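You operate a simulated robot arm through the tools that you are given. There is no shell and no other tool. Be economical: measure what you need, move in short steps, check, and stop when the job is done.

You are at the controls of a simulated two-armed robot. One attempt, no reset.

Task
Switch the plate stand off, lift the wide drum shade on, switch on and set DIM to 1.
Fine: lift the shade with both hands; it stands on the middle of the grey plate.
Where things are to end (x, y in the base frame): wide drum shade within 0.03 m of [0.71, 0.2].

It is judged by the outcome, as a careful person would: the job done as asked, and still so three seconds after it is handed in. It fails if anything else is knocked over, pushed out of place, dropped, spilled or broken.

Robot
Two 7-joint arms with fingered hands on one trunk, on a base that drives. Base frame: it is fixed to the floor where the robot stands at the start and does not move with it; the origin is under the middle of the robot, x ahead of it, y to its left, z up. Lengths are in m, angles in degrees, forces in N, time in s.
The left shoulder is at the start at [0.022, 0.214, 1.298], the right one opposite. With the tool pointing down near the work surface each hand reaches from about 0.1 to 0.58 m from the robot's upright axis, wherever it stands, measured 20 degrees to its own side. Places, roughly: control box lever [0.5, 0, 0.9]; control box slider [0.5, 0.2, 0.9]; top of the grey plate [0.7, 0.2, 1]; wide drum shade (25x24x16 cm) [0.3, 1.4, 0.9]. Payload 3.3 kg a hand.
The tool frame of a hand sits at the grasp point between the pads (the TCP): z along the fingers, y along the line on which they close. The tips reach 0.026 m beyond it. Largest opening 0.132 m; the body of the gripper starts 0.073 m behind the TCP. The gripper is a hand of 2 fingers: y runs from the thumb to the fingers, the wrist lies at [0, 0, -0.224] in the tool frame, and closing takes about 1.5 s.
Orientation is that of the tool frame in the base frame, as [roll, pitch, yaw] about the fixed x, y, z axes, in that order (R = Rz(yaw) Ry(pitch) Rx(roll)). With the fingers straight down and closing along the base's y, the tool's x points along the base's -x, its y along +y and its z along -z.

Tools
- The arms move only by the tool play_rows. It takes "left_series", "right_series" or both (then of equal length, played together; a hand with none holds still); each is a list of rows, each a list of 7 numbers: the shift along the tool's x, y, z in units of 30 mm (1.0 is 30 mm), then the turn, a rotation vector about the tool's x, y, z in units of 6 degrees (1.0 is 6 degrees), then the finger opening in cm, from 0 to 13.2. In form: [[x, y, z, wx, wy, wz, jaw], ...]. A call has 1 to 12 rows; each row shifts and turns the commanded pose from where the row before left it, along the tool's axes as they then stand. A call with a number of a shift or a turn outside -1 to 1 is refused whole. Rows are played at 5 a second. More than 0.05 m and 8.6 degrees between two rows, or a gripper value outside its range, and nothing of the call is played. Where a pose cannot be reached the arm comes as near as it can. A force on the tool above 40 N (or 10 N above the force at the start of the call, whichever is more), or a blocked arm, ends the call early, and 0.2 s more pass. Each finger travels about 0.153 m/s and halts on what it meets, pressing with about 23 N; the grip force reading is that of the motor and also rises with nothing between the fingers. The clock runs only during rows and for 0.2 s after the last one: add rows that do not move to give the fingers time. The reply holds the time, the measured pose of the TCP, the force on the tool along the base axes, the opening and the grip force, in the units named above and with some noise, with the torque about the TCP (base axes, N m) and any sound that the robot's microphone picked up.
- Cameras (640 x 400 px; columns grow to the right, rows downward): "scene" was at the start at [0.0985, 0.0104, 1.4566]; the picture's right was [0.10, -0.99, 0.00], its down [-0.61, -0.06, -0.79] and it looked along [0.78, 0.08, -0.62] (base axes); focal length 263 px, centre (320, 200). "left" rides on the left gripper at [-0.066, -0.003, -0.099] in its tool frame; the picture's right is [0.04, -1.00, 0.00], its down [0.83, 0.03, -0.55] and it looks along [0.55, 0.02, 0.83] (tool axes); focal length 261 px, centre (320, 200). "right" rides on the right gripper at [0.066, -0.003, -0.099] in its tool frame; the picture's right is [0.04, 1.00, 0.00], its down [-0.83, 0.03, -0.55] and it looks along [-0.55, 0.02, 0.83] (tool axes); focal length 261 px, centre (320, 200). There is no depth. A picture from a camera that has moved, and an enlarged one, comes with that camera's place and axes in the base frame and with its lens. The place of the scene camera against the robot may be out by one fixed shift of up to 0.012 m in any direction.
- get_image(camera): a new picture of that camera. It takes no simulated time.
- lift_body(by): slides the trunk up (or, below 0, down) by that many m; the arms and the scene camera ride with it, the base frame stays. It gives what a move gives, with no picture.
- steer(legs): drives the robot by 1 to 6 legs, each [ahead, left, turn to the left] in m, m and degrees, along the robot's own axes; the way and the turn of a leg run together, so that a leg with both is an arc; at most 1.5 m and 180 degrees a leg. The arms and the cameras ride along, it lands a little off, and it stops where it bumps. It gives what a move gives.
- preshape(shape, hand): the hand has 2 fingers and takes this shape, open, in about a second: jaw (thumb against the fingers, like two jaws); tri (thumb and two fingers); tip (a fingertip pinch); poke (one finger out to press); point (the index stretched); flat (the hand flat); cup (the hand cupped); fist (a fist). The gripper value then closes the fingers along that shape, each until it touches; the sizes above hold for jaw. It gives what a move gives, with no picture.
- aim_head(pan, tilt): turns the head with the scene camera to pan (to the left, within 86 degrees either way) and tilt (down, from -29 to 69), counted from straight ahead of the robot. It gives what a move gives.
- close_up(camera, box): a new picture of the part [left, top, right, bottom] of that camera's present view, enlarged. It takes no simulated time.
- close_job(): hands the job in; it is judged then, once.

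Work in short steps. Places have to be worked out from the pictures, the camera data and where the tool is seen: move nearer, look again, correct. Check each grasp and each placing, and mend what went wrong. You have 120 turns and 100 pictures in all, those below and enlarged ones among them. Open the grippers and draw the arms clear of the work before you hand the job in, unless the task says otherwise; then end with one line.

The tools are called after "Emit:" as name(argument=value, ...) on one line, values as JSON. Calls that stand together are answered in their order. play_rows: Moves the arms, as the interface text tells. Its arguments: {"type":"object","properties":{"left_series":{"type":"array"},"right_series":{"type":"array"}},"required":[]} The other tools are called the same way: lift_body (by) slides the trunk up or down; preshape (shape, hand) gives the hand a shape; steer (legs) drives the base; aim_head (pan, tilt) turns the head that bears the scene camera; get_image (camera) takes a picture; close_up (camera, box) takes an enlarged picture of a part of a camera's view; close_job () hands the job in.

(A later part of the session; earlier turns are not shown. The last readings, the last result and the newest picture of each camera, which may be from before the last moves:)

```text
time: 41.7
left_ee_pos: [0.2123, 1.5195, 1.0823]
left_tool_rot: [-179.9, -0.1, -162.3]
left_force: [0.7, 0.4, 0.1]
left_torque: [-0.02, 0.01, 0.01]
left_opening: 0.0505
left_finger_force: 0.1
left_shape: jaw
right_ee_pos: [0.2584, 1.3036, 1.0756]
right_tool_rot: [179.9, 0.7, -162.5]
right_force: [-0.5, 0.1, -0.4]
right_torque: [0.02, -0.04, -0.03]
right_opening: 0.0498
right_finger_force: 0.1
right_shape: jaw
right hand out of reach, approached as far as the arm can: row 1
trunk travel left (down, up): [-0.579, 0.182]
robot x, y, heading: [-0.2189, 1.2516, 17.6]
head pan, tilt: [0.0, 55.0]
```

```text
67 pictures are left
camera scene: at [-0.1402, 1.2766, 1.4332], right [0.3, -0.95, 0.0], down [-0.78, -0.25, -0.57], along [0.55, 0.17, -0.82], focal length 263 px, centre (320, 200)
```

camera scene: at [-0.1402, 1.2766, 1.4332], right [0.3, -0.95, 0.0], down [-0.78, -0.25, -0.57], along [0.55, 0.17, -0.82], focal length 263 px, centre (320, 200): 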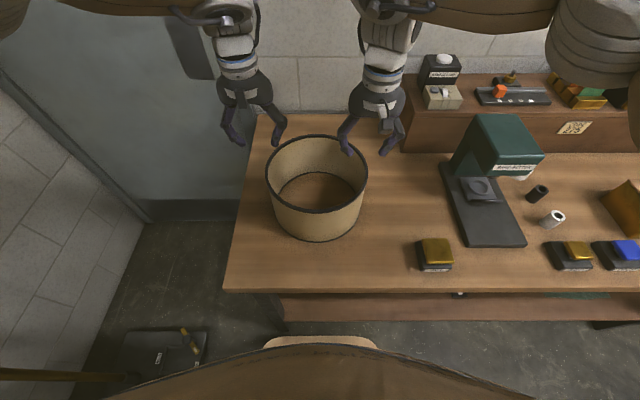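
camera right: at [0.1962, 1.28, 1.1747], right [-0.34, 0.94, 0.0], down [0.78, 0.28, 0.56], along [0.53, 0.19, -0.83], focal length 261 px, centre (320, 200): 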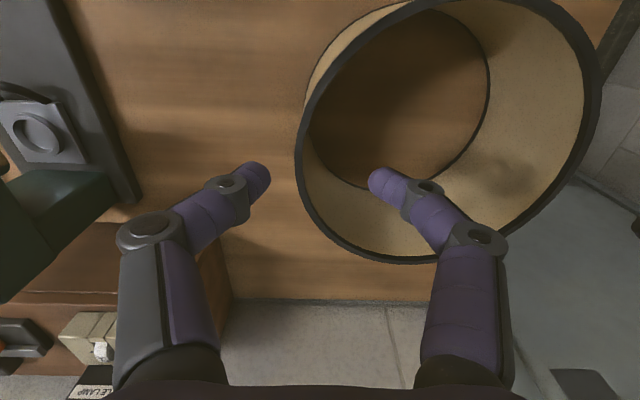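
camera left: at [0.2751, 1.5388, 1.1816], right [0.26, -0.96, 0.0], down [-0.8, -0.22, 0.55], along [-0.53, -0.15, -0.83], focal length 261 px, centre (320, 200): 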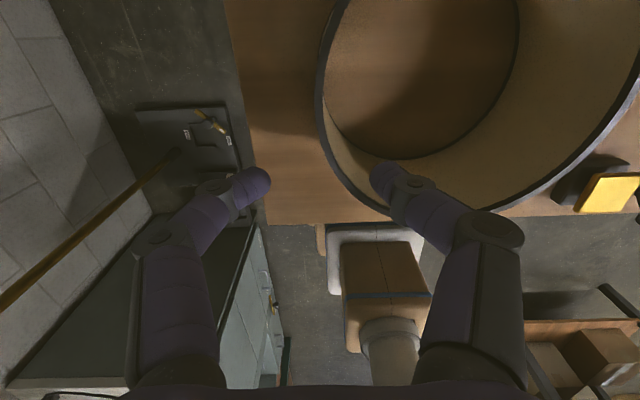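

From the right camera the rim circle's centre is about (n .503, l .006) with radius .12. The left hand is already over its wall. I shift the right hand and lower both to just above the rim.

Emit:
play_rows(left_series=[[0, 0, 0, 0, 0, 0, 5], [0, 0, 0.5, 0, 0, 0, 5], [0, 0, 0.8, 0, 0, 0, 5], [0, 0, 0.8, 0, 0, 0, 5], [0, 0, 0, 0, 0, 0, 5]], right_series=[[-0.8, -0.64, 0, 0, 0, 0, 5], [0, 0, 0.3, 0, 0, 0, 5], [0, 0, 0.8, 0, 0, 0, 5], [0, 0, 0.8, 0, 0, 0, 5], [0, 0, 0, 0, 0, 0, 5]])

Emit:
get_image(camera="right")

Emit:
get_image(camera="left")

Emit:
close_up(camera="scene", box=[200, 80, 440, 260])

```text
time: 42.9
left_ee_pos: [0.2128, 1.5207, 1.0187]
left_tool_rot: [-180.0, 0.0, -162.4]
left_force: [0.3, 0.1, -0.8]
left_torque: [0.0, -0.02, 0.0]
left_opening: 0.0503
left_finger_force: 0.0
left_shape: jaw
right_ee_pos: [0.2908, 1.2897, 1.0203]
right_tool_rot: [179.9, 0.7, -162.6]
right_force: [0.5, -1.0, 0.2]
right_torque: [0.04, 0.02, 0.0]
right_opening: 0.0498
right_finger_force: 0.1
right_shape: jaw
trunk travel left (down, up): [-0.579, 0.182]
robot x, y, heading: [-0.2207, 1.2502, 17.6]
head pan, tilt: [0.0, 55.0]
```

```text
66 pictures are left
camera right: at [0.2281, 1.2677, 1.119], right [-0.34, 0.94, 0.0], down [0.78, 0.28, 0.56], along [0.53, 0.19, -0.83], focal length 261 px, centre (320, 200)
```

right: 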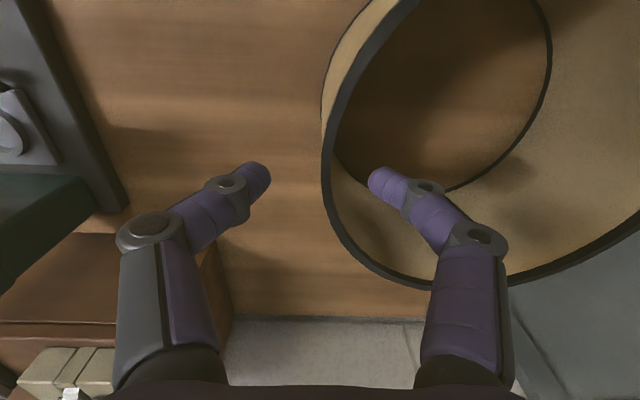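

```text
65 pictures are left
camera left: at [0.2758, 1.5389, 1.1176], right [0.26, -0.96, 0.0], down [-0.8, -0.22, 0.55], along [-0.53, -0.15, -0.83], focal length 261 px, centre (320, 200)
```

left: 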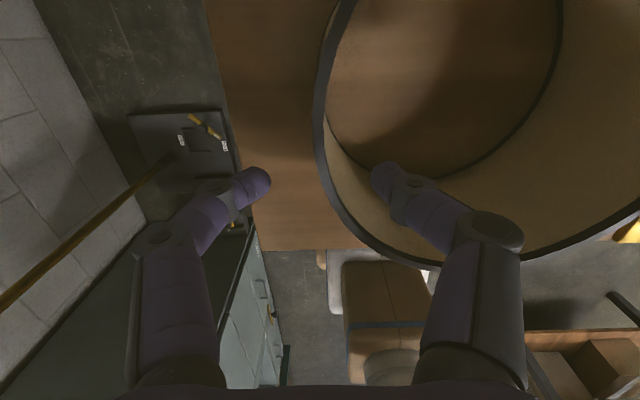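

```text
2.22 times, centred on (320, 170) of scene
camera zoom: at [-0.1395, 1.2764, 1.4332], right [0.3, -0.95, 0.0], down [-0.78, -0.25, -0.57], along [0.55, 0.17, -0.82], focal length 584 px, centre (320, 267)
```

zoom: 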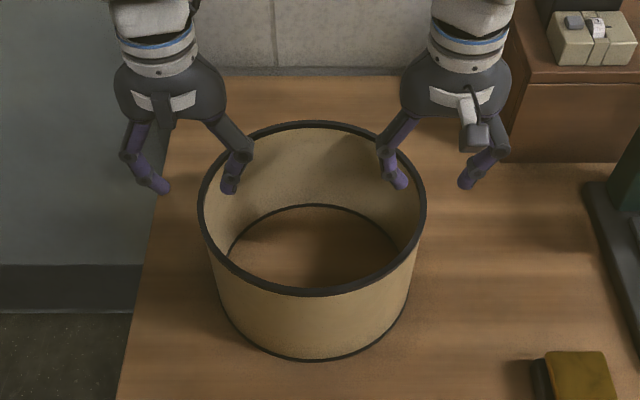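

Both jaws straddle the wall. I make small corrections (right 6 mm inward, both slightly forward) and then lower both to about 2.5 cm below the rim.

Emit:
play_rows(left_series=[[-0.33, 0, 0, 0, 0, 0, 5], [0, 0, 0.6, 0, 0, 0, 5], [0, 0, 0.6, 0, 0, 0, 5], [0, 0, 0.6, 0, 0, 0, 5], [0, 0, 0.6, 0, 0, 0, 5], [0, 0, 0, 0, 0, 0, 5]], right_series=[[-0.2, 0.2, 0, 0, 0, 0, 5], [0, 0, 0.6, 0, 0, 0, 5], [0, 0, 0.6, 0, 0, 0, 5], [0, 0, 0.6, 0, 0, 0, 5], [0, 0, 0.6, 0, 0, 0, 5], [0, 0, 0, 0, 0, 0, 5]])

Emit:
get_image(camera="right")

Emit:
get_image(camera="left")

Emit:
close_up(camera="scene", box=[200, 80, 440, 260])

```text
time: 44.3
left_ee_pos: [0.223, 1.5232, 0.948]
left_tool_rot: [-180.0, 0.0, -162.4]
left_force: [0.4, 0.0, -0.3]
left_torque: [-0.01, -0.03, -0.02]
left_opening: 0.0503
left_finger_force: 0.0
left_shape: jaw
right_ee_pos: [0.2943, 1.299, 0.9489]
right_tool_rot: [179.9, 0.7, -162.5]
right_force: [-0.2, 0.5, 0.2]
right_torque: [-0.01, -0.03, -0.02]
right_opening: 0.0499
right_finger_force: 0.0
right_shape: jaw
trunk travel left (down, up): [-0.579, 0.182]
robot x, y, heading: [-0.219, 1.2501, 17.6]
head pan, tilt: [0.0, 55.0]
```

```text
63 pictures are left
camera right: at [0.2317, 1.2772, 1.0475], right [-0.34, 0.94, 0.0], down [0.78, 0.28, 0.56], along [0.53, 0.19, -0.83], focal length 261 px, centre (320, 200)
```

right: 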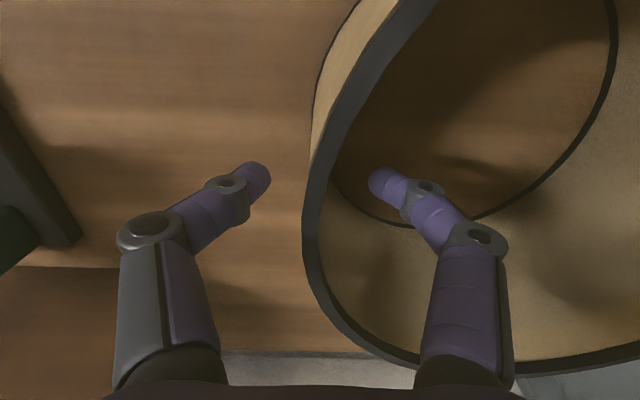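

```text
62 pictures are left
camera left: at [0.287, 1.5413, 1.046], right [0.26, -0.96, 0.0], down [-0.8, -0.22, 0.55], along [-0.53, -0.14, -0.83], focal length 261 px, centre (320, 200)
```

left: 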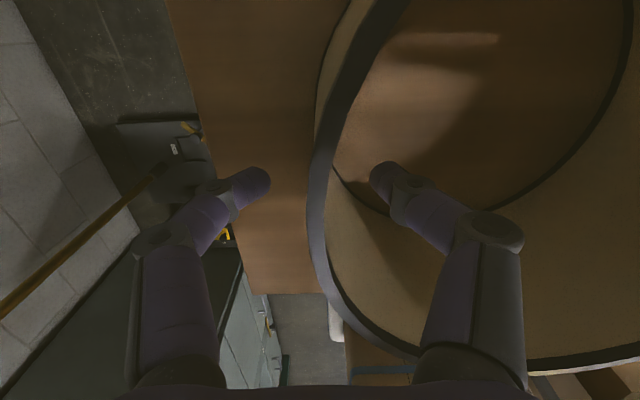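

```text
2.22 times, centred on (320, 170) of scene
camera zoom: at [-0.1395, 1.2764, 1.4332], right [0.3, -0.95, 0.0], down [-0.78, -0.25, -0.57], along [0.55, 0.17, -0.82], focal length 584 px, centre (320, 267)
```

zoom: 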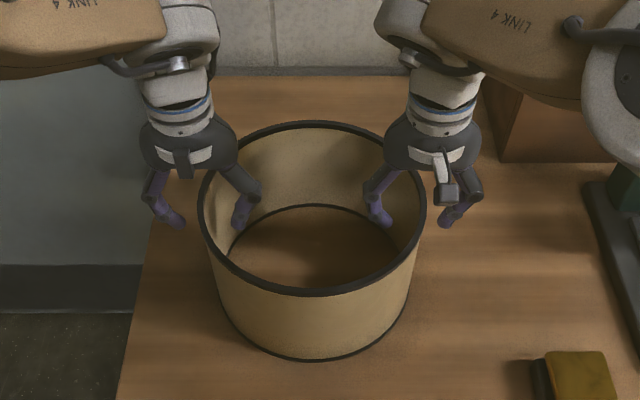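

The jaws straddle the wall well on both sides. I lower 8 mm more and close both hands together.

Emit:
play_rows(left_series=[[0, 0, 0.27, 0, 0, 0, 5], [0, 0, 0, 0, 0, 0, 4], [0, 0, 0, 0, 0, 0, 3], [0, 0, 0, 0, 0, 0, 2], [0, 0, 0, 0, 0, 0, 1], [0, 0, 0, 0, 0, 0, 0], [0, 0, 0, 0, 0, 0, 0], [0, 0, 0, 0, 0, 0, 0], [0, 0, 0, 0, 0, 0, 0], [0, 0, 0, 0, 0, 0, 0]], right_series=[[0, 0, 0.27, 0, 0, 0, 5], [0, 0, 0, 0, 0, 0, 4], [0, 0, 0, 0, 0, 0, 3], [0, 0, 0, 0, 0, 0, 2], [0, 0, 0, 0, 0, 0, 1], [0, 0, 0, 0, 0, 0, 0], [0, 0, 0, 0, 0, 0, 0], [0, 0, 0, 0, 0, 0, 0], [0, 0, 0, 0, 0, 0, 0], [0, 0, 0, 0, 0, 0, 0]])

Emit:
get_image(camera="right")

Emit:
get_image(camera="left")

```text
time: 46.5
left_ee_pos: [0.2232, 1.5236, 0.9402]
left_tool_rot: [180.0, -0.2, -162.4]
left_force: [-0.9, 0.0, -0.1]
left_torque: [-0.03, 0.02, -0.08]
left_opening: 0.0
left_finger_force: 23.1
left_shape: jaw
right_ee_pos: [0.2955, 1.2992, 0.9407]
right_tool_rot: [179.8, 0.7, -162.5]
right_force: [-0.6, 0.4, -0.8]
right_torque: [0.03, -0.03, -0.04]
right_opening: 0.0
right_finger_force: 23.0
right_shape: jaw
trunk travel left (down, up): [-0.579, 0.182]
robot x, y, heading: [-0.2206, 1.2505, 17.5]
head pan, tilt: [0.0, 55.0]
```

```text
60 pictures are left
camera right: at [0.2325, 1.2773, 1.0394], right [-0.34, 0.94, 0.0], down [0.78, 0.28, 0.56], along [0.53, 0.19, -0.83], focal length 261 px, centre (320, 200)
```

right: 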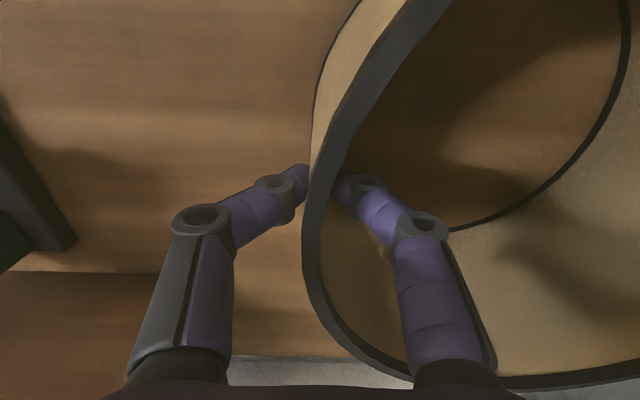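

```text
59 pictures are left
camera left: at [0.287, 1.5423, 1.038], right [0.26, -0.96, 0.0], down [-0.8, -0.22, 0.55], along [-0.53, -0.15, -0.83], focal length 261 px, centre (320, 200)
```

left: 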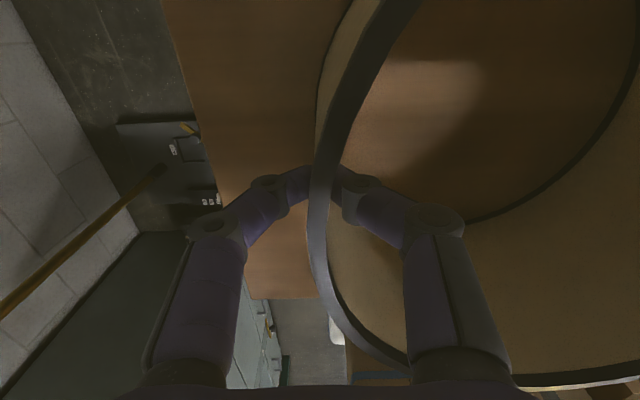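

The fingers are on both sides of the wall, but the opening reads 0, so the wall must be thin or the grip is not on it. I test with a small 3 cm trunk lift.

Emit:
lift_body(by=0.03)

Emit:
close_up(camera="scene", box=[200, 80, 440, 260])

Emit:
get_image(camera="right")

```text
time: 47.2
left_ee_pos: [0.2242, 1.5237, 0.9678]
left_tool_rot: [-180.0, -0.1, -162.4]
left_force: [1.2, -4.7, -2.3]
left_torque: [-0.06, 0.0, -0.08]
left_opening: 0.0
left_finger_force: 23.1
left_shape: jaw
right_ee_pos: [0.2957, 1.2983, 0.9709]
right_tool_rot: [179.9, 0.7, -162.4]
right_force: [-1.2, 4.3, -2.1]
right_torque: [0.07, 0.01, -0.08]
right_opening: 0.0003
right_finger_force: 23.1
right_shape: jaw
trunk travel left (down, up): [-0.609, 0.152]
robot x, y, heading: [-0.2192, 1.2451, 17.4]
head pan, tilt: [0.0, 55.0]
```

```text
2.22 times, centred on (320, 170) of scene
camera zoom: at [-0.1393, 1.2765, 1.4631], right [0.3, -0.95, 0.0], down [-0.78, -0.25, -0.57], along [0.55, 0.17, -0.82], focal length 584 px, centre (320, 267)
```

zoom: 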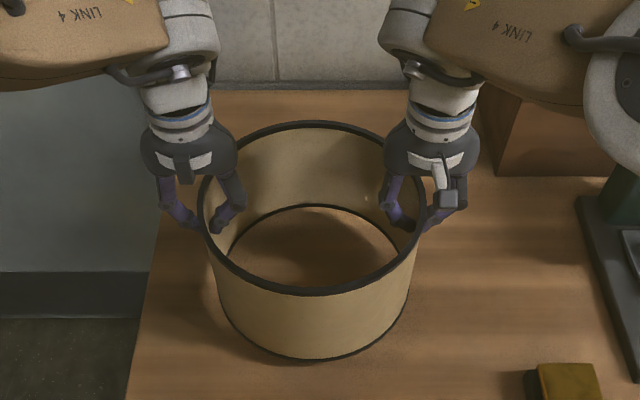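

```text
57 pictures are left
camera right: at [0.2324, 1.2768, 1.0691], right [-0.34, 0.94, 0.0], down [0.78, 0.28, 0.56], along [0.53, 0.19, -0.83], focal length 261 px, centre (320, 200)
```

right: 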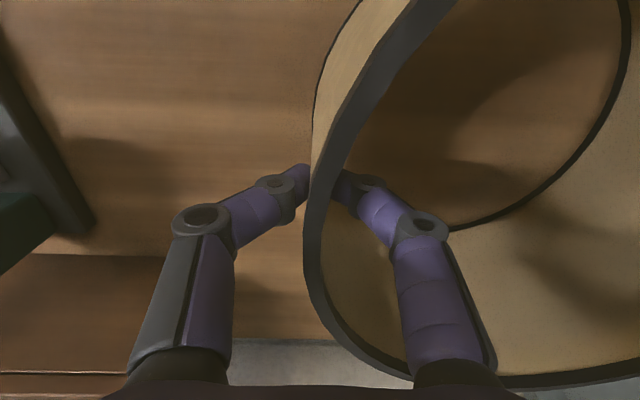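

The shade is lifting with the hands, and each carries about 2 N. I lift the trunk further.

Emit:
lift_body(by=0.14)

Emit:
play_rows(left_series=[[0, 0, -0.5, 0, 0, 0, 0], [0, 0, -0.5, 0, 0, 0, 0], [0, 0, -0.5, 0, 0, 0, 0], [0, 0, -0.5, 0, 0, 0, 0], [0, 0, -0.5, 0, 0, 0, 0], [0, 0, -0.5, 0, 0, 0, 0], [0, 0, 0, 0, 0, 0, 0]], right_series=[[0, 0, -0.5, 0, 0, 0, 0], [0, 0, -0.5, 0, 0, 0, 0], [0, 0, -0.5, 0, 0, 0, 0], [0, 0, -0.5, 0, 0, 0, 0], [0, 0, -0.5, 0, 0, 0, 0], [0, 0, -0.5, 0, 0, 0, 0], [0, 0, 0, 0, 0, 0, 0]])

Emit:
get_image(camera="scene")

```text
time: 48.9
left_ee_pos: [0.2225, 1.5237, 1.1077]
left_tool_rot: [-179.9, -0.1, -162.4]
left_force: [1.7, -5.0, -1.8]
left_torque: [-0.08, -0.01, -0.04]
left_opening: 0.0002
left_finger_force: 23.0
left_shape: jaw
right_ee_pos: [0.2955, 1.299, 1.1092]
right_tool_rot: [179.9, 0.6, -162.4]
right_force: [-1.3, 5.1, -2.5]
right_torque: [0.12, 0.04, -0.07]
right_opening: 0.0001
right_finger_force: 23.1
right_shape: jaw
trunk travel left (down, up): [-0.749, 0.012]
robot x, y, heading: [-0.2182, 1.2506, 17.5]
head pan, tilt: [0.0, 55.0]
```

```text
time: 50.5
left_ee_pos: [0.2246, 1.5258, 1.199]
left_tool_rot: [180.0, -0.1, -162.4]
left_force: [0.4, -4.7, -2.2]
left_torque: [-0.08, 0.01, -0.07]
left_opening: 0.0002
left_finger_force: 23.6
left_shape: jaw
right_ee_pos: [0.2947, 1.2988, 1.201]
right_tool_rot: [179.9, 0.7, -162.5]
right_force: [-0.5, 4.6, -2.7]
right_torque: [0.07, 0.01, -0.08]
right_opening: 0.0
right_finger_force: 23.1
right_shape: jaw
trunk travel left (down, up): [-0.749, 0.012]
robot x, y, heading: [-0.2186, 1.2502, 17.7]
head pan, tilt: [0.0, 55.0]
```

```text
56 pictures are left
camera scene: at [-0.1405, 1.2761, 1.6031], right [0.3, -0.95, 0.0], down [-0.78, -0.25, -0.57], along [0.55, 0.17, -0.82], focal length 263 px, centre (320, 200)
```

scene: 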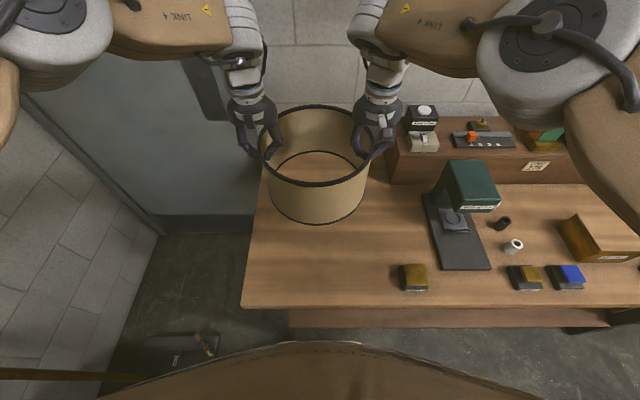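

The shade is held level, with its bottom at about 1.07. I back off 0.2 and drive right along the bench in two stages.

Emit:
steer(legs=[[-0.2, 0, 0], [0, -0.65, 0]])

Emit:
get_image(camera="scene")

```text
time: 55.3
left_ee_pos: [0.2265, 0.8315, 1.1971]
left_tool_rot: [179.9, -0.1, -163.0]
left_force: [-0.4, -2.4, -1.7]
left_torque: [-0.06, -0.01, -0.07]
left_opening: 0.0001
left_finger_force: 23.4
left_shape: jaw
right_ee_pos: [0.2954, 0.6058, 1.2004]
right_tool_rot: [179.9, 0.9, -163.0]
right_force: [0.5, 2.3, -1.4]
right_torque: [0.08, 0.01, -0.08]
right_opening: 0.0
right_finger_force: 22.6
right_shape: jaw
trunk travel left (down, up): [-0.749, 0.012]
robot x, y, heading: [-0.2185, 0.5614, 16.8]
head pan, tilt: [0.0, 55.0]
```

```text
55 pictures are left
camera scene: at [-0.139, 0.5862, 1.6032], right [0.29, -0.96, 0.0], down [-0.78, -0.24, -0.57], along [0.55, 0.17, -0.82], focal length 263 px, centre (320, 200)
```

scene: 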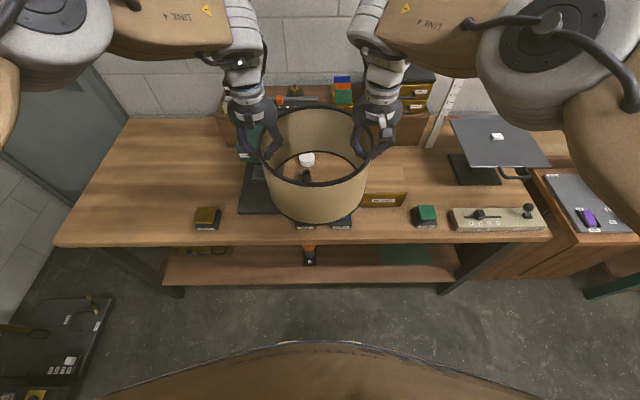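

All steady. I drive the rest of the way right and correct the 1° of heading.

Emit:
steer(legs=[[0, -0.636, 1]])

Emit:
get_image(camera="scene")

```text
time: 58.9
left_ee_pos: [0.4171, 0.2231, 1.1987]
left_tool_rot: [-180.0, -0.2, -161.9]
left_force: [0.1, -1.6, -1.3]
left_torque: [-0.03, 0.01, -0.1]
left_opening: 0.0
left_finger_force: 23.0
left_shape: jaw
right_ee_pos: [0.4899, -0.0026, 1.2012]
right_tool_rot: [179.9, 0.8, -162.0]
right_force: [-0.8, 1.6, -2.5]
right_torque: [0.08, -0.02, -0.02]
right_opening: 0.0
right_finger_force: 22.7
right_shape: jaw
trunk travel left (down, up): [-0.749, 0.012]
robot x, y, heading: [-0.0277, -0.0555, 18.0]
head pan, tilt: [0.0, 55.0]
```

```text
54 pictures are left
camera scene: at [0.0549, -0.0287, 1.6032], right [0.31, -0.95, 0.0], down [-0.78, -0.25, -0.57], along [0.55, 0.18, -0.82], focal length 263 px, centre (320, 200)
```

scene: 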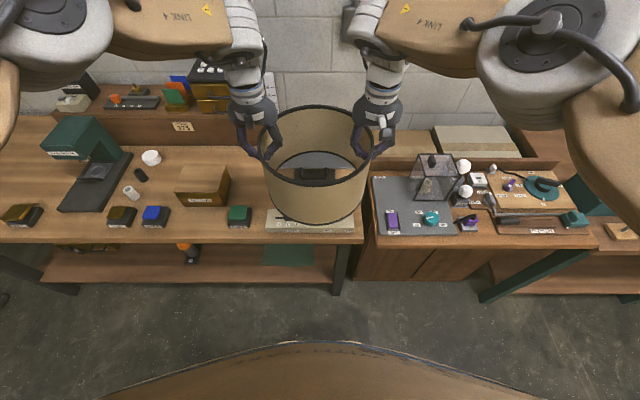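

The shade is over the control box, lined up with the plate sideways to about 6 mm. I drive forward 0.22 and look.

Emit:
steer(legs=[[0.22, 0.006, 0]])

Emit:
get_image(camera="scene")

Emit:
get_image(camera="right")

Emit:
get_image(camera="left")

```text
time: 60.6
left_ee_pos: [0.6215, 0.2977, 1.1982]
left_tool_rot: [180.0, -0.2, -161.8]
left_force: [-0.5, -2.0, -1.1]
left_torque: [0.0, 0.03, -0.06]
left_opening: 0.0002
left_finger_force: 22.5
left_shape: jaw
right_ee_pos: [0.6958, 0.0727, 1.2002]
right_tool_rot: [179.9, 0.6, -162.1]
right_force: [0.1, 2.3, -2.1]
right_torque: [0.05, -0.01, -0.09]
right_opening: 0.0
right_finger_force: 23.0
right_shape: jaw
trunk travel left (down, up): [-0.749, 0.012]
robot x, y, heading: [0.1833, 0.0199, 17.9]
head pan, tilt: [0.0, 55.0]
```

```text
53 pictures are left
camera scene: at [0.2601, 0.045, 1.6031], right [0.31, -0.95, 0.0], down [-0.78, -0.26, -0.57], along [0.54, 0.18, -0.82], focal length 263 px, centre (320, 200)
```

scene: 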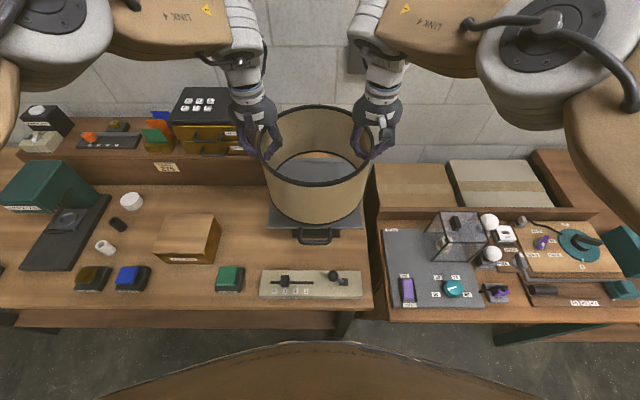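

```text
52 pictures are left
camera right: at [0.6324, 0.0494, 1.2989], right [-0.35, 0.94, 0.0], down [0.77, 0.29, 0.56], along [0.53, 0.2, -0.83], focal length 261 px, centre (320, 200)
```

right: 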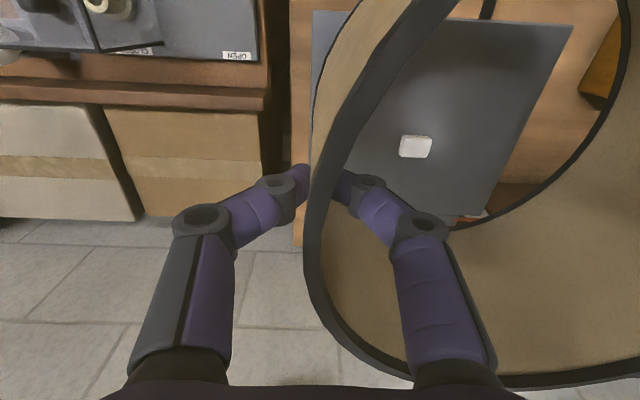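

```text
51 pictures are left
camera left: at [0.6853, 0.3161, 1.2967], right [0.27, -0.96, 0.0], down [-0.8, -0.23, 0.55], along [-0.53, -0.15, -0.83], focal length 261 px, centre (320, 200)
```

left: 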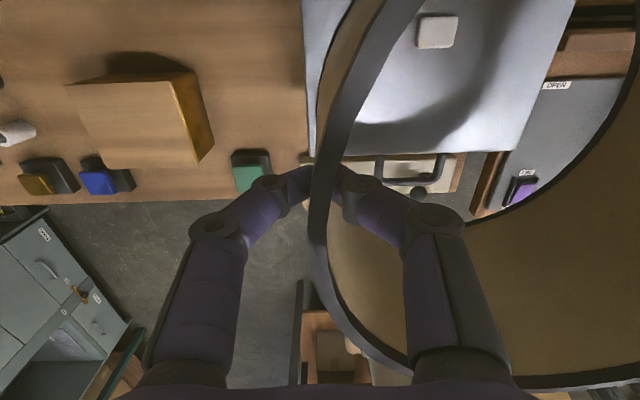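

Triangulating the bulb from both hand cameras puts it at (.711, .205, .995), the plate's middle. The shade's centre is at (.659,.185), so it needs 5.5 cm forward. I extend both arms together.

Emit:
play_rows(left_series=[[-0.37, 0, 0, 0, 0, 0, 0], [-0.37, 0, 0, 0, 0, 0, 0], [-0.37, 0, 0, 0, 0, 0, 0], [-0.37, 0, 0, 0, 0, 0, 0], [-0.37, 0, 0, 0, 0, 0, 0], [0, 0, 0, 0, 0, 0, 0], [0, 0, 0, 0, 0, 0, 0]], right_series=[[-0.37, 0, 0, 0, 0, 0, 0], [-0.37, 0, 0, 0, 0, 0, 0], [-0.37, 0, 0, 0, 0, 0, 0], [-0.37, 0, 0, 0, 0, 0, 0], [-0.37, 0, 0, 0, 0, 0, 0], [0, 0, 0, 0, 0, 0, 0], [0, 0, 0, 0, 0, 0, 0]])

Emit:
get_image(camera="scene")

Emit:
get_image(camera="right")

Emit:
get_image(camera="left")

```text
time: 62.2
left_ee_pos: [0.6351, 0.298, 1.1981]
left_tool_rot: [-180.0, -0.1, -161.8]
left_force: [-2.3, 6.1, -1.9]
left_torque: [0.11, 0.03, -0.07]
left_opening: 0.0001
left_finger_force: 23.0
left_shape: jaw
left hand out of reach, approached as far as the arm can: row 2, 3, 4, 5
right_ee_pos: [0.706, 0.076, 1.2014]
right_tool_rot: [179.9, 0.7, -161.9]
right_force: [2.7, -5.1, -2.6]
right_torque: [-0.09, -0.04, -0.06]
right_opening: 0.0001
right_finger_force: 22.8
right_shape: jaw
right hand out of reach, approached as far as the arm can: row 2, 3, 4, 5
trunk travel left (down, up): [-0.749, 0.012]
robot x, y, heading: [0.1831, 0.0198, 17.8]
head pan, tilt: [0.0, 55.0]
```

```text
50 pictures are left
camera scene: at [0.2596, 0.0448, 1.6032], right [0.31, -0.95, 0.0], down [-0.78, -0.26, -0.57], along [0.54, 0.18, -0.82], focal length 263 px, centre (320, 200)
```

scene: 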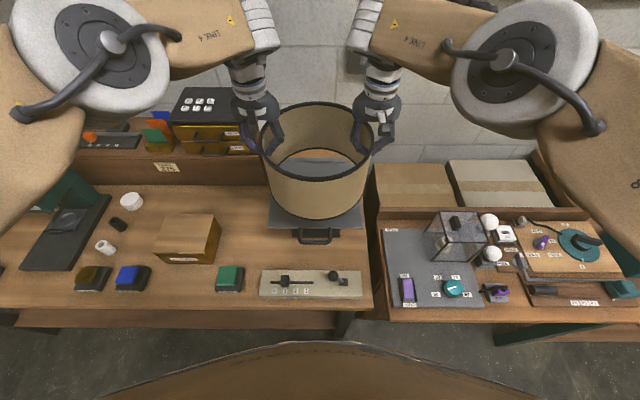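

```text
49 pictures are left
camera right: at [0.6435, 0.0526, 1.2994], right [-0.35, 0.94, 0.0], down [0.77, 0.29, 0.56], along [0.53, 0.2, -0.83], focal length 261 px, centre (320, 200)
```

right: 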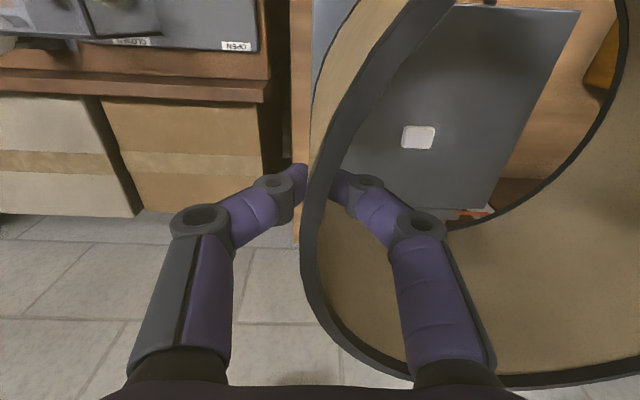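

```text
48 pictures are left
camera left: at [0.6984, 0.3173, 1.297], right [0.27, -0.96, 0.0], down [-0.8, -0.23, 0.55], along [-0.53, -0.15, -0.83], focal length 261 px, centre (320, 200)
```

left: 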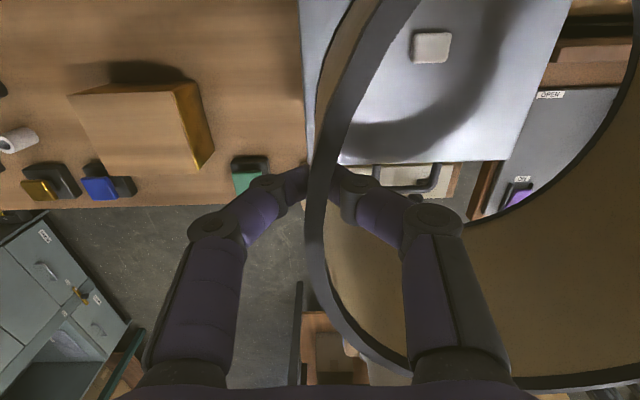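

The arms are at full stretch, with the shade centre at (.671,.187) and 4.4 cm still to go. The base front appears to pass under the bench, so I drive forward gently by 4.4 cm.

Emit:
steer(legs=[[0.044, 0.004, 0]])

Emit:
get_image(camera="scene")

Emit:
get_image(camera="right")

Emit:
get_image(camera="left")

```text
time: 63.2
left_ee_pos: [0.656, 0.3109, 1.1971]
left_tool_rot: [-179.8, -0.2, -162.0]
left_force: [-0.5, 0.9, -1.7]
left_torque: [-0.01, 0.02, -0.09]
left_opening: 0.0
left_finger_force: 23.3
left_shape: jaw
right_ee_pos: [0.7285, 0.0893, 1.1998]
right_tool_rot: [-180.0, 0.8, -162.0]
right_force: [0.5, -0.1, -2.0]
right_torque: [0.01, -0.01, -0.06]
right_opening: 0.0
right_finger_force: 22.6
right_shape: jaw
trunk travel left (down, up): [-0.749, 0.012]
robot x, y, heading: [0.2017, 0.0315, 18.0]
head pan, tilt: [0.0, 55.0]
stopped in leg 1: the robot was blocked; the commanded pose is now the measured one
```

```text
47 pictures are left
camera scene: at [0.2813, 0.0594, 1.6031], right [0.31, -0.95, 0.0], down [-0.78, -0.25, -0.57], along [0.54, 0.18, -0.82], focal length 263 px, centre (320, 200)
```

scene: 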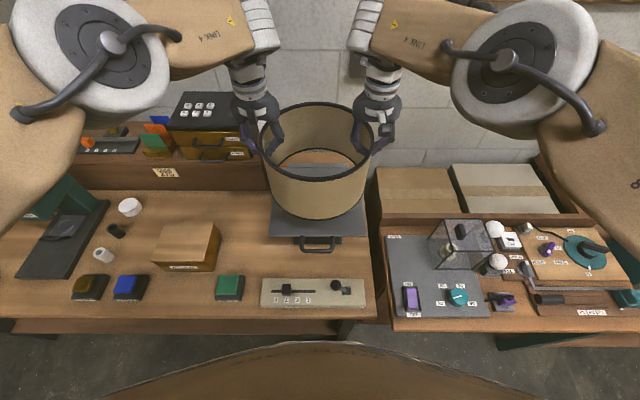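

```text
46 pictures are left
camera right: at [0.6652, 0.066, 1.2985], right [-0.35, 0.94, 0.0], down [0.77, 0.29, 0.56], along [0.53, 0.2, -0.83], focal length 261 px, centre (320, 200)
```

right: 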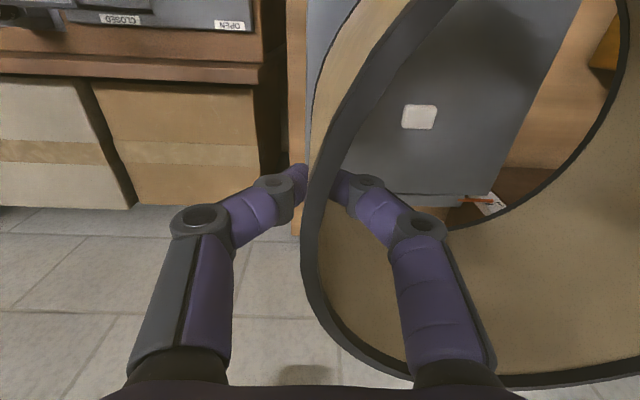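

```text
45 pictures are left
camera left: at [0.7202, 0.3309, 1.2959], right [0.27, -0.96, 0.0], down [-0.8, -0.22, 0.56], along [-0.53, -0.15, -0.83], focal length 261 px, centre (320, 200)
```

left: 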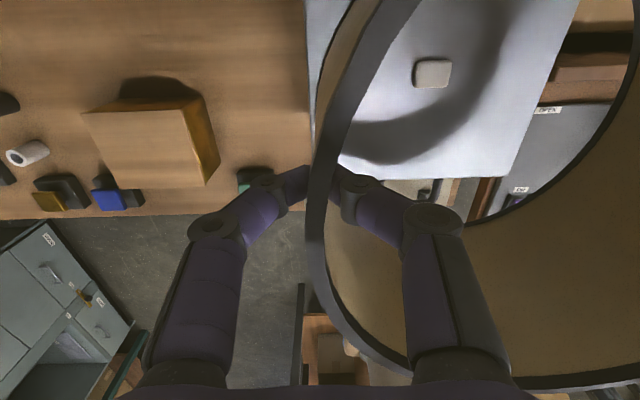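

The base is now blocked at the bench, but the plate hasn't moved: the bulb still triangulates to (.711,.206). The shade centre is (.692,.200). I'll set it down here, regrip with tilted wrists for more reach, then centre it. First I lower with the trunk.

Emit:
lift_body(by=-0.065)

Emit:
close_up(camera="scene", box=[220, 80, 420, 260])

```text
time: 64.3
left_ee_pos: [0.6549, 0.3118, 1.1322]
left_tool_rot: [-179.9, 0.0, -162.0]
left_force: [-1.7, 0.4, -2.6]
left_torque: [0.02, 0.01, -0.08]
left_opening: 0.0001
left_finger_force: 23.8
left_shape: jaw
right_ee_pos: [0.7277, 0.0882, 1.1359]
right_tool_rot: [179.9, 0.8, -162.0]
right_force: [1.2, -0.7, -2.4]
right_torque: [0.01, -0.01, -0.06]
right_opening: 0.0
right_finger_force: 23.5
right_shape: jaw
trunk travel left (down, up): [-0.684, 0.077]
robot x, y, heading: [0.2008, 0.0278, 18.0]
head pan, tilt: [0.0, 55.0]
```

```text
2.22 times, centred on (320, 170) of scene
camera zoom: at [0.28, 0.0583, 1.5382], right [0.31, -0.95, 0.0], down [-0.78, -0.25, -0.57], along [0.55, 0.18, -0.82], focal length 584 px, centre (320, 267)
```

zoom: 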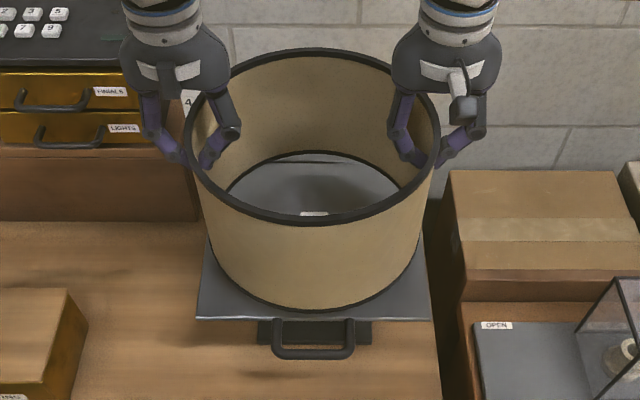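

The shade is just above the plate and centred sideways. I lower in small steps while watching the forces.

Emit:
lift_body(by=-0.012)

Emit:
lift_body(by=-0.007)

Emit:
close_up(camera="scene", box=[220, 80, 420, 260])

```text
time: 64.9
left_ee_pos: [0.6561, 0.3108, 1.1219]
left_tool_rot: [179.9, 0.0, -161.9]
left_force: [-0.8, 0.6, -2.4]
left_torque: [0.01, 0.01, -0.08]
left_opening: 0.0001
left_finger_force: 23.1
left_shape: jaw
right_ee_pos: [0.7273, 0.0877, 1.1232]
right_tool_rot: [-180.0, 0.7, -162.1]
right_force: [1.4, -1.0, -1.7]
right_torque: [0.03, -0.03, -0.07]
right_opening: 0.0
right_finger_force: 23.3
right_shape: jaw
trunk travel left (down, up): [-0.672, 0.089]
robot x, y, heading: [0.2015, 0.0308, 17.9]
head pan, tilt: [0.0, 55.0]
```

```text
time: 65.4
left_ee_pos: [0.6557, 0.3112, 1.1133]
left_tool_rot: [-179.8, 0.0, -161.9]
left_force: [-0.4, 1.1, -2.7]
left_torque: [0.06, 0.04, -0.07]
left_opening: 0.0
left_finger_force: 23.4
left_shape: jaw
right_ee_pos: [0.7273, 0.0883, 1.1162]
right_tool_rot: [180.0, 0.8, -162.0]
right_force: [2.0, -0.6, -2.5]
right_torque: [-0.03, -0.02, -0.06]
right_opening: 0.0
right_finger_force: 23.0
right_shape: jaw
trunk travel left (down, up): [-0.665, 0.096]
robot x, y, heading: [0.2008, 0.029, 17.9]
head pan, tilt: [0.0, 55.0]
```

```text
2.22 times, centred on (320, 170) of scene
camera zoom: at [0.2806, 0.0581, 1.5191], right [0.31, -0.95, 0.0], down [-0.78, -0.25, -0.57], along [0.55, 0.18, -0.82], focal length 584 px, centre (320, 267)
```

zoom: 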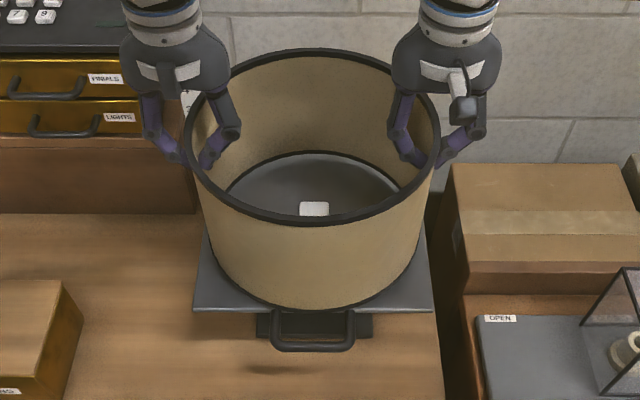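

Still carrying its weight, so I lower further in steps.

Emit:
lift_body(by=-0.006)

Emit:
lift_body(by=-0.005)

```text
time: 66.0
left_ee_pos: [0.6542, 0.311, 1.1078]
left_tool_rot: [-180.0, 0.0, -162.0]
left_force: [-0.3, 1.1, -2.9]
left_torque: [0.03, 0.03, -0.07]
left_opening: 0.0
left_finger_force: 23.4
left_shape: jaw
right_ee_pos: [0.7275, 0.0885, 1.1116]
right_tool_rot: [179.9, 0.7, -162.1]
right_force: [1.2, -0.4, -1.5]
right_torque: [-0.03, -0.01, -0.07]
right_opening: 0.0
right_finger_force: 23.1
right_shape: jaw
trunk travel left (down, up): [-0.659, 0.102]
robot x, y, heading: [0.1973, 0.0303, 18.0]
head pan, tilt: [0.0, 55.0]
```

```text
time: 66.5
left_ee_pos: [0.6555, 0.3108, 1.1051]
left_tool_rot: [-179.9, 0.1, -161.9]
left_force: [0.1, 0.6, 11.1]
left_torque: [0.02, 0.01, -0.1]
left_opening: 0.0003
left_finger_force: 23.2
left_shape: jaw
right_ee_pos: [0.7268, 0.088, 1.1061]
right_tool_rot: [179.8, 1.0, -162.1]
right_force: [2.7, -1.5, 6.3]
right_torque: [-0.02, -0.01, -0.08]
right_opening: 0.0
right_finger_force: 23.5
right_shape: jaw
trunk travel left (down, up): [-0.654, 0.107]
robot x, y, heading: [0.1999, 0.0315, 18.2]
head pan, tilt: [0.0, 55.0]
```

Contact: the plate now bears the shade, with the readings turned upward. I ease up 2 mm, open both hands, and tilt both wrists back 18° about the closing axis for more reach.

Emit:
lift_body(by=0.002)

Emit:
play_rows(left_series=[[0, 0, 0, 0, 0, 0, 2], [0, 0, 0, 0, 0, 0, 4], [0, 0, 0, 0, 0, 0, 5], [0, 0, 0, 0, 0, 0, 5], [0, 0, 0, 0, -1, 0, 5], [0, 0, 0, 0, -1, 0, 5], [0, 0, 0, 0, -1, 0, 5], [0, 0, 0, 0, 0, 0, 5], [0, 0, 0, 0, 0, 0, 5]], right_series=[[0, 0, 0, 0, 0, 0, 2], [0, 0, 0, 0, 0, 0, 4], [0, 0, 0, 0, 0, 0, 5], [0, 0, 0, 0, 0, 0, 5], [0, 0, 0, 0, -1, 0, 5], [0, 0, 0, 0, -1, 0, 5], [0, 0, 0, 0, -1, 0, 5], [0, 0, 0, 0, 0, 0, 5], [0, 0, 0, 0, 0, 0, 5]])

Emit:
get_image(camera="right")

Emit:
get_image(camera="left")

Emit:
get_image(camera="scene")

```text
time: 67.0
left_ee_pos: [0.6561, 0.3107, 1.1062]
left_tool_rot: [-180.0, 0.0, -162.0]
left_force: [1.3, 0.7, 5.2]
left_torque: [0.07, 0.0, -0.05]
left_opening: 0.0
left_finger_force: 23.5
left_shape: jaw
right_ee_pos: [0.7267, 0.088, 1.1084]
right_tool_rot: [179.9, 0.8, -162.0]
right_force: [2.2, -1.0, 2.0]
right_torque: [-0.01, -0.06, -0.06]
right_opening: 0.0
right_finger_force: 22.9
right_shape: jaw
trunk travel left (down, up): [-0.656, 0.105]
robot x, y, heading: [0.2055, 0.0281, 18.0]
head pan, tilt: [0.0, 55.0]
```

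```text
time: 69.0
left_ee_pos: [0.6542, 0.3102, 1.1055]
left_tool_rot: [-180.0, 18.1, -162.0]
left_force: [-0.3, 0.3, -1.4]
left_torque: [0.04, -0.03, 0.01]
left_opening: 0.0496
left_finger_force: 0.1
left_shape: jaw
right_ee_pos: [0.7264, 0.0866, 1.108]
right_tool_rot: [179.9, 18.8, -162.0]
right_force: [0.1, -0.5, 0.8]
right_torque: [-0.02, -0.01, -0.02]
right_opening: 0.0498
right_finger_force: 0.0
right_shape: jaw
trunk travel left (down, up): [-0.656, 0.105]
robot x, y, heading: [0.2011, 0.0318, 18.0]
head pan, tilt: [0.0, 55.0]
```

```text
42 pictures are left
camera right: at [0.6384, 0.0559, 1.1809], right [-0.35, 0.94, -0.01], down [0.57, 0.22, 0.79], along [0.75, 0.27, -0.61], focal length 261 px, centre (320, 200)
```

right: 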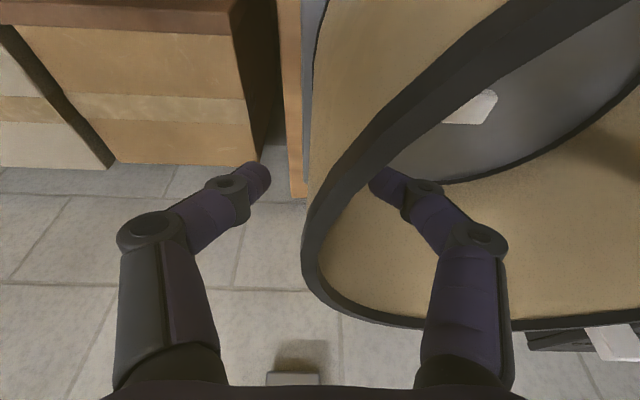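

```text
41 pictures are left
camera left: at [0.6862, 0.3186, 1.2201], right [0.27, -0.96, -0.01], down [-0.93, -0.27, 0.27], along [-0.26, -0.06, -0.96], focal length 261 px, centre (320, 200)
```

left: 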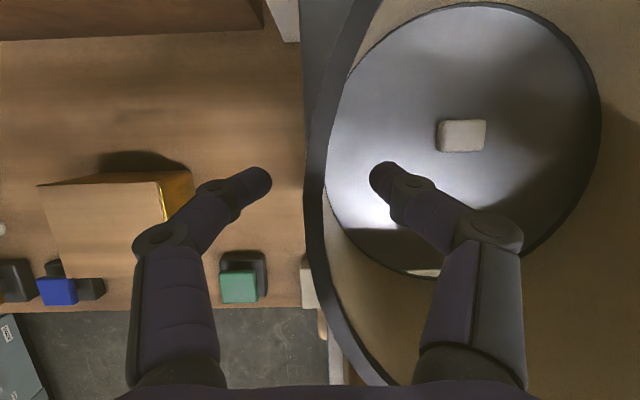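

```text
40 pictures are left
camera scene: at [0.2802, 0.058, 1.5101], right [0.31, -0.95, 0.0], down [-0.78, -0.25, -0.57], along [0.55, 0.18, -0.82], focal length 263 px, centre (320, 200)
```

scene: 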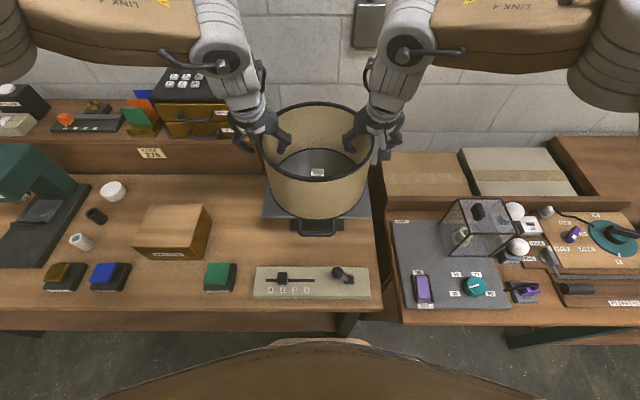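

The shade stands on the plate about 2.1 cm short of centre, toward the robot. The hands now have reach, so I regrip with both.

Emit:
play_rows(left_series=[[0, 0, 0, 0, 0, 0, 4], [0, 0, 0, 0, 0, 0, 3], [0, 0, 0, 0, 0, 0, 2], [0, 0, 0, 0, 0, 0, 1], [0, 0, 0, 0, 0, 0, 0], [0, 0, 0, 0, 0, 0, 0], [0, 0, 0, 0, 0, 0, 0], [0, 0, 0, 0, 0, 0, 0]], right_series=[[0, 0, 0, 0, 0, 0, 4], [0, 0, 0, 0, 0, 0, 3], [0, 0, 0, 0, 0, 0, 2], [0, 0, 0, 0, 0, 0, 1], [0, 0, 0, 0, 0, 0, 0], [0, 0, 0, 0, 0, 0, 0], [0, 0, 0, 0, 0, 0, 0], [0, 0, 0, 0, 0, 0, 0]])

Emit:
lift_body(by=0.015)

Emit:
play_rows(left_series=[[-0.226, -0.01, 0.073, 0, 0, 0, 0], [-0.226, -0.01, 0.073, 0, 0, 0, 0], [-0.226, -0.01, 0.073, 0, 0, 0, 0], [0, 0, 0, 0, 0, 0, 0], [0, 0, 0, 0, 0, 0, 0]], right_series=[[-0.226, -0.01, 0.073, 0, 0, 0, 0], [-0.226, -0.01, 0.073, 0, 0, 0, 0], [-0.226, -0.01, 0.073, 0, 0, 0, 0], [0, 0, 0, 0, 0, 0, 0], [0, 0, 0, 0, 0, 0, 0]])

Emit:
get_image(camera="left")

Emit:
close_up(camera="scene", box=[220, 80, 420, 260])

```text
time: 70.8
left_ee_pos: [0.6558, 0.3102, 1.1045]
left_tool_rot: [-180.0, 17.9, -161.9]
left_force: [-1.2, -0.4, -0.1]
left_torque: [-0.01, 0.04, -0.03]
left_opening: 0.0
left_finger_force: 22.7
left_shape: jaw
right_ee_pos: [0.7275, 0.0866, 1.1074]
right_tool_rot: [179.9, 18.8, -162.0]
right_force: [0.5, -0.2, -0.3]
right_torque: [0.02, 0.03, -0.05]
right_opening: 0.0002
right_finger_force: 23.0
right_shape: jaw
trunk travel left (down, up): [-0.656, 0.105]
robot x, y, heading: [0.2028, 0.0308, 17.9]
head pan, tilt: [0.0, 55.0]
```

```text
time: 71.5
left_ee_pos: [0.655, 0.3094, 1.1197]
left_tool_rot: [-179.9, 17.9, -162.0]
left_force: [-0.2, -0.6, -2.8]
left_torque: [-0.01, 0.03, -0.07]
left_opening: 0.0
left_finger_force: 22.5
left_shape: jaw
right_ee_pos: [0.7276, 0.0882, 1.1227]
right_tool_rot: [-179.9, 18.8, -162.0]
right_force: [1.1, -0.2, -1.9]
right_torque: [-0.01, -0.02, -0.04]
right_opening: 0.0001
right_finger_force: 22.7
right_shape: jaw
trunk travel left (down, up): [-0.671, 0.09]
robot x, y, heading: [0.2024, 0.03, 18.2]
head pan, tilt: [0.0, 55.0]
```

```text
time: 72.7
left_ee_pos: [0.6773, 0.3168, 1.1192]
left_tool_rot: [-179.9, 18.0, -162.0]
left_force: [0.7, -1.5, -2.2]
left_torque: [-0.02, 0.02, -0.08]
left_opening: 0.0
left_finger_force: 23.0
left_shape: jaw
right_ee_pos: [0.7479, 0.0951, 1.1227]
right_tool_rot: [179.8, 18.7, -162.0]
right_force: [-0.4, 2.1, -3.2]
right_torque: [0.06, 0.02, -0.06]
right_opening: 0.0
right_finger_force: 23.0
right_shape: jaw
trunk travel left (down, up): [-0.671, 0.09]
robot x, y, heading: [0.199, 0.0294, 18.0]
head pan, tilt: [0.0, 55.0]
```

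```text
39 pictures are left
camera left: at [0.7076, 0.3253, 1.2337], right [0.27, -0.96, -0.01], down [-0.93, -0.27, 0.27], along [-0.26, -0.06, -0.96], focal length 261 px, centre (320, 200)
```

left: 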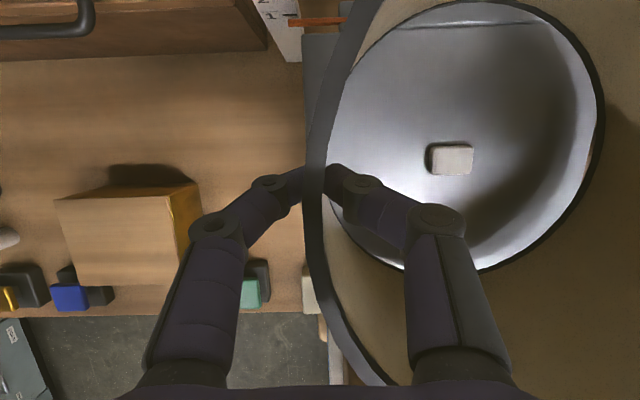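

```text
2.22 times, centred on (320, 170) of scene
camera zoom: at [0.2808, 0.0582, 1.5251], right [0.31, -0.95, 0.0], down [-0.78, -0.25, -0.57], along [0.54, 0.18, -0.82], focal length 584 px, centre (320, 267)
```

zoom: 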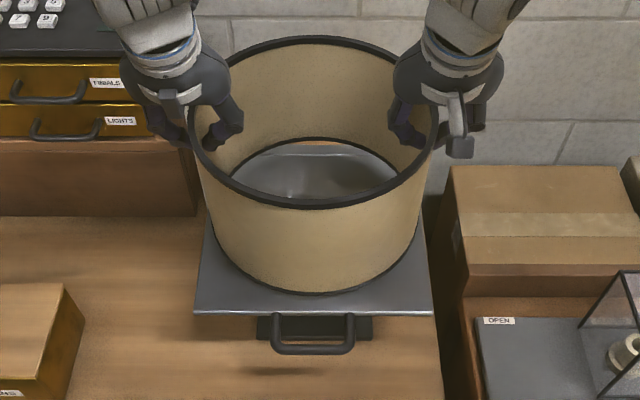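

The shade centre is now at (.713,.206), over the middle of the plate. I lower it 1.4 cm.

Emit:
lift_body(by=-0.012)

Emit:
lift_body(by=-0.003)

```text
time: 73.3
left_ee_pos: [0.6763, 0.3178, 1.1085]
left_tool_rot: [-180.0, 18.0, -161.9]
left_force: [-0.7, -0.6, -2.1]
left_torque: [0.02, 0.03, -0.07]
left_opening: 0.0
left_finger_force: 23.3
left_shape: jaw
right_ee_pos: [0.7469, 0.0937, 1.1122]
right_tool_rot: [-180.0, 18.8, -162.0]
right_force: [1.0, -0.3, -1.6]
right_torque: [0.07, 0.01, -0.04]
right_opening: 0.0001
right_finger_force: 23.5
right_shape: jaw
trunk travel left (down, up): [-0.659, 0.102]
robot x, y, heading: [0.2003, 0.0303, 18.2]
head pan, tilt: [0.0, 55.0]
```

```text
time: 73.8
left_ee_pos: [0.6759, 0.3173, 1.1051]
left_tool_rot: [-180.0, 17.9, -161.8]
left_force: [0.2, -0.7, -2.0]
left_torque: [-0.01, 0.03, -0.04]
left_opening: 0.0001
left_finger_force: 22.8
left_shape: jaw
right_ee_pos: [0.7478, 0.0931, 1.1079]
right_tool_rot: [179.9, 18.8, -162.0]
right_force: [0.5, -0.1, -1.5]
right_torque: [0.01, 0.03, -0.06]
right_opening: 0.0001
right_finger_force: 23.0
right_shape: jaw
trunk travel left (down, up): [-0.656, 0.105]
robot x, y, heading: [0.2022, 0.0308, 18.1]
head pan, tilt: [0.0, 55.0]
```

Nearly down, since the hands still carry most of the weight; 2 mm more.

Emit:
lift_body(by=-0.002)

```text
time: 74.3
left_ee_pos: [0.6767, 0.3162, 1.1034]
left_tool_rot: [-179.9, 18.0, -161.9]
left_force: [-0.6, 0.3, 3.6]
left_torque: [0.02, -0.01, -0.04]
left_opening: 0.0001
left_finger_force: 22.6
left_shape: jaw
right_ee_pos: [0.7468, 0.0941, 1.1058]
right_tool_rot: [179.9, 18.8, -162.2]
right_force: [1.2, -1.1, -0.7]
right_torque: [-0.01, 0.03, -0.05]
right_opening: 0.0002
right_finger_force: 23.1
right_shape: jaw
trunk travel left (down, up): [-0.654, 0.107]
robot x, y, heading: [0.2038, 0.0297, 18.1]
head pan, tilt: [0.0, 55.0]
```

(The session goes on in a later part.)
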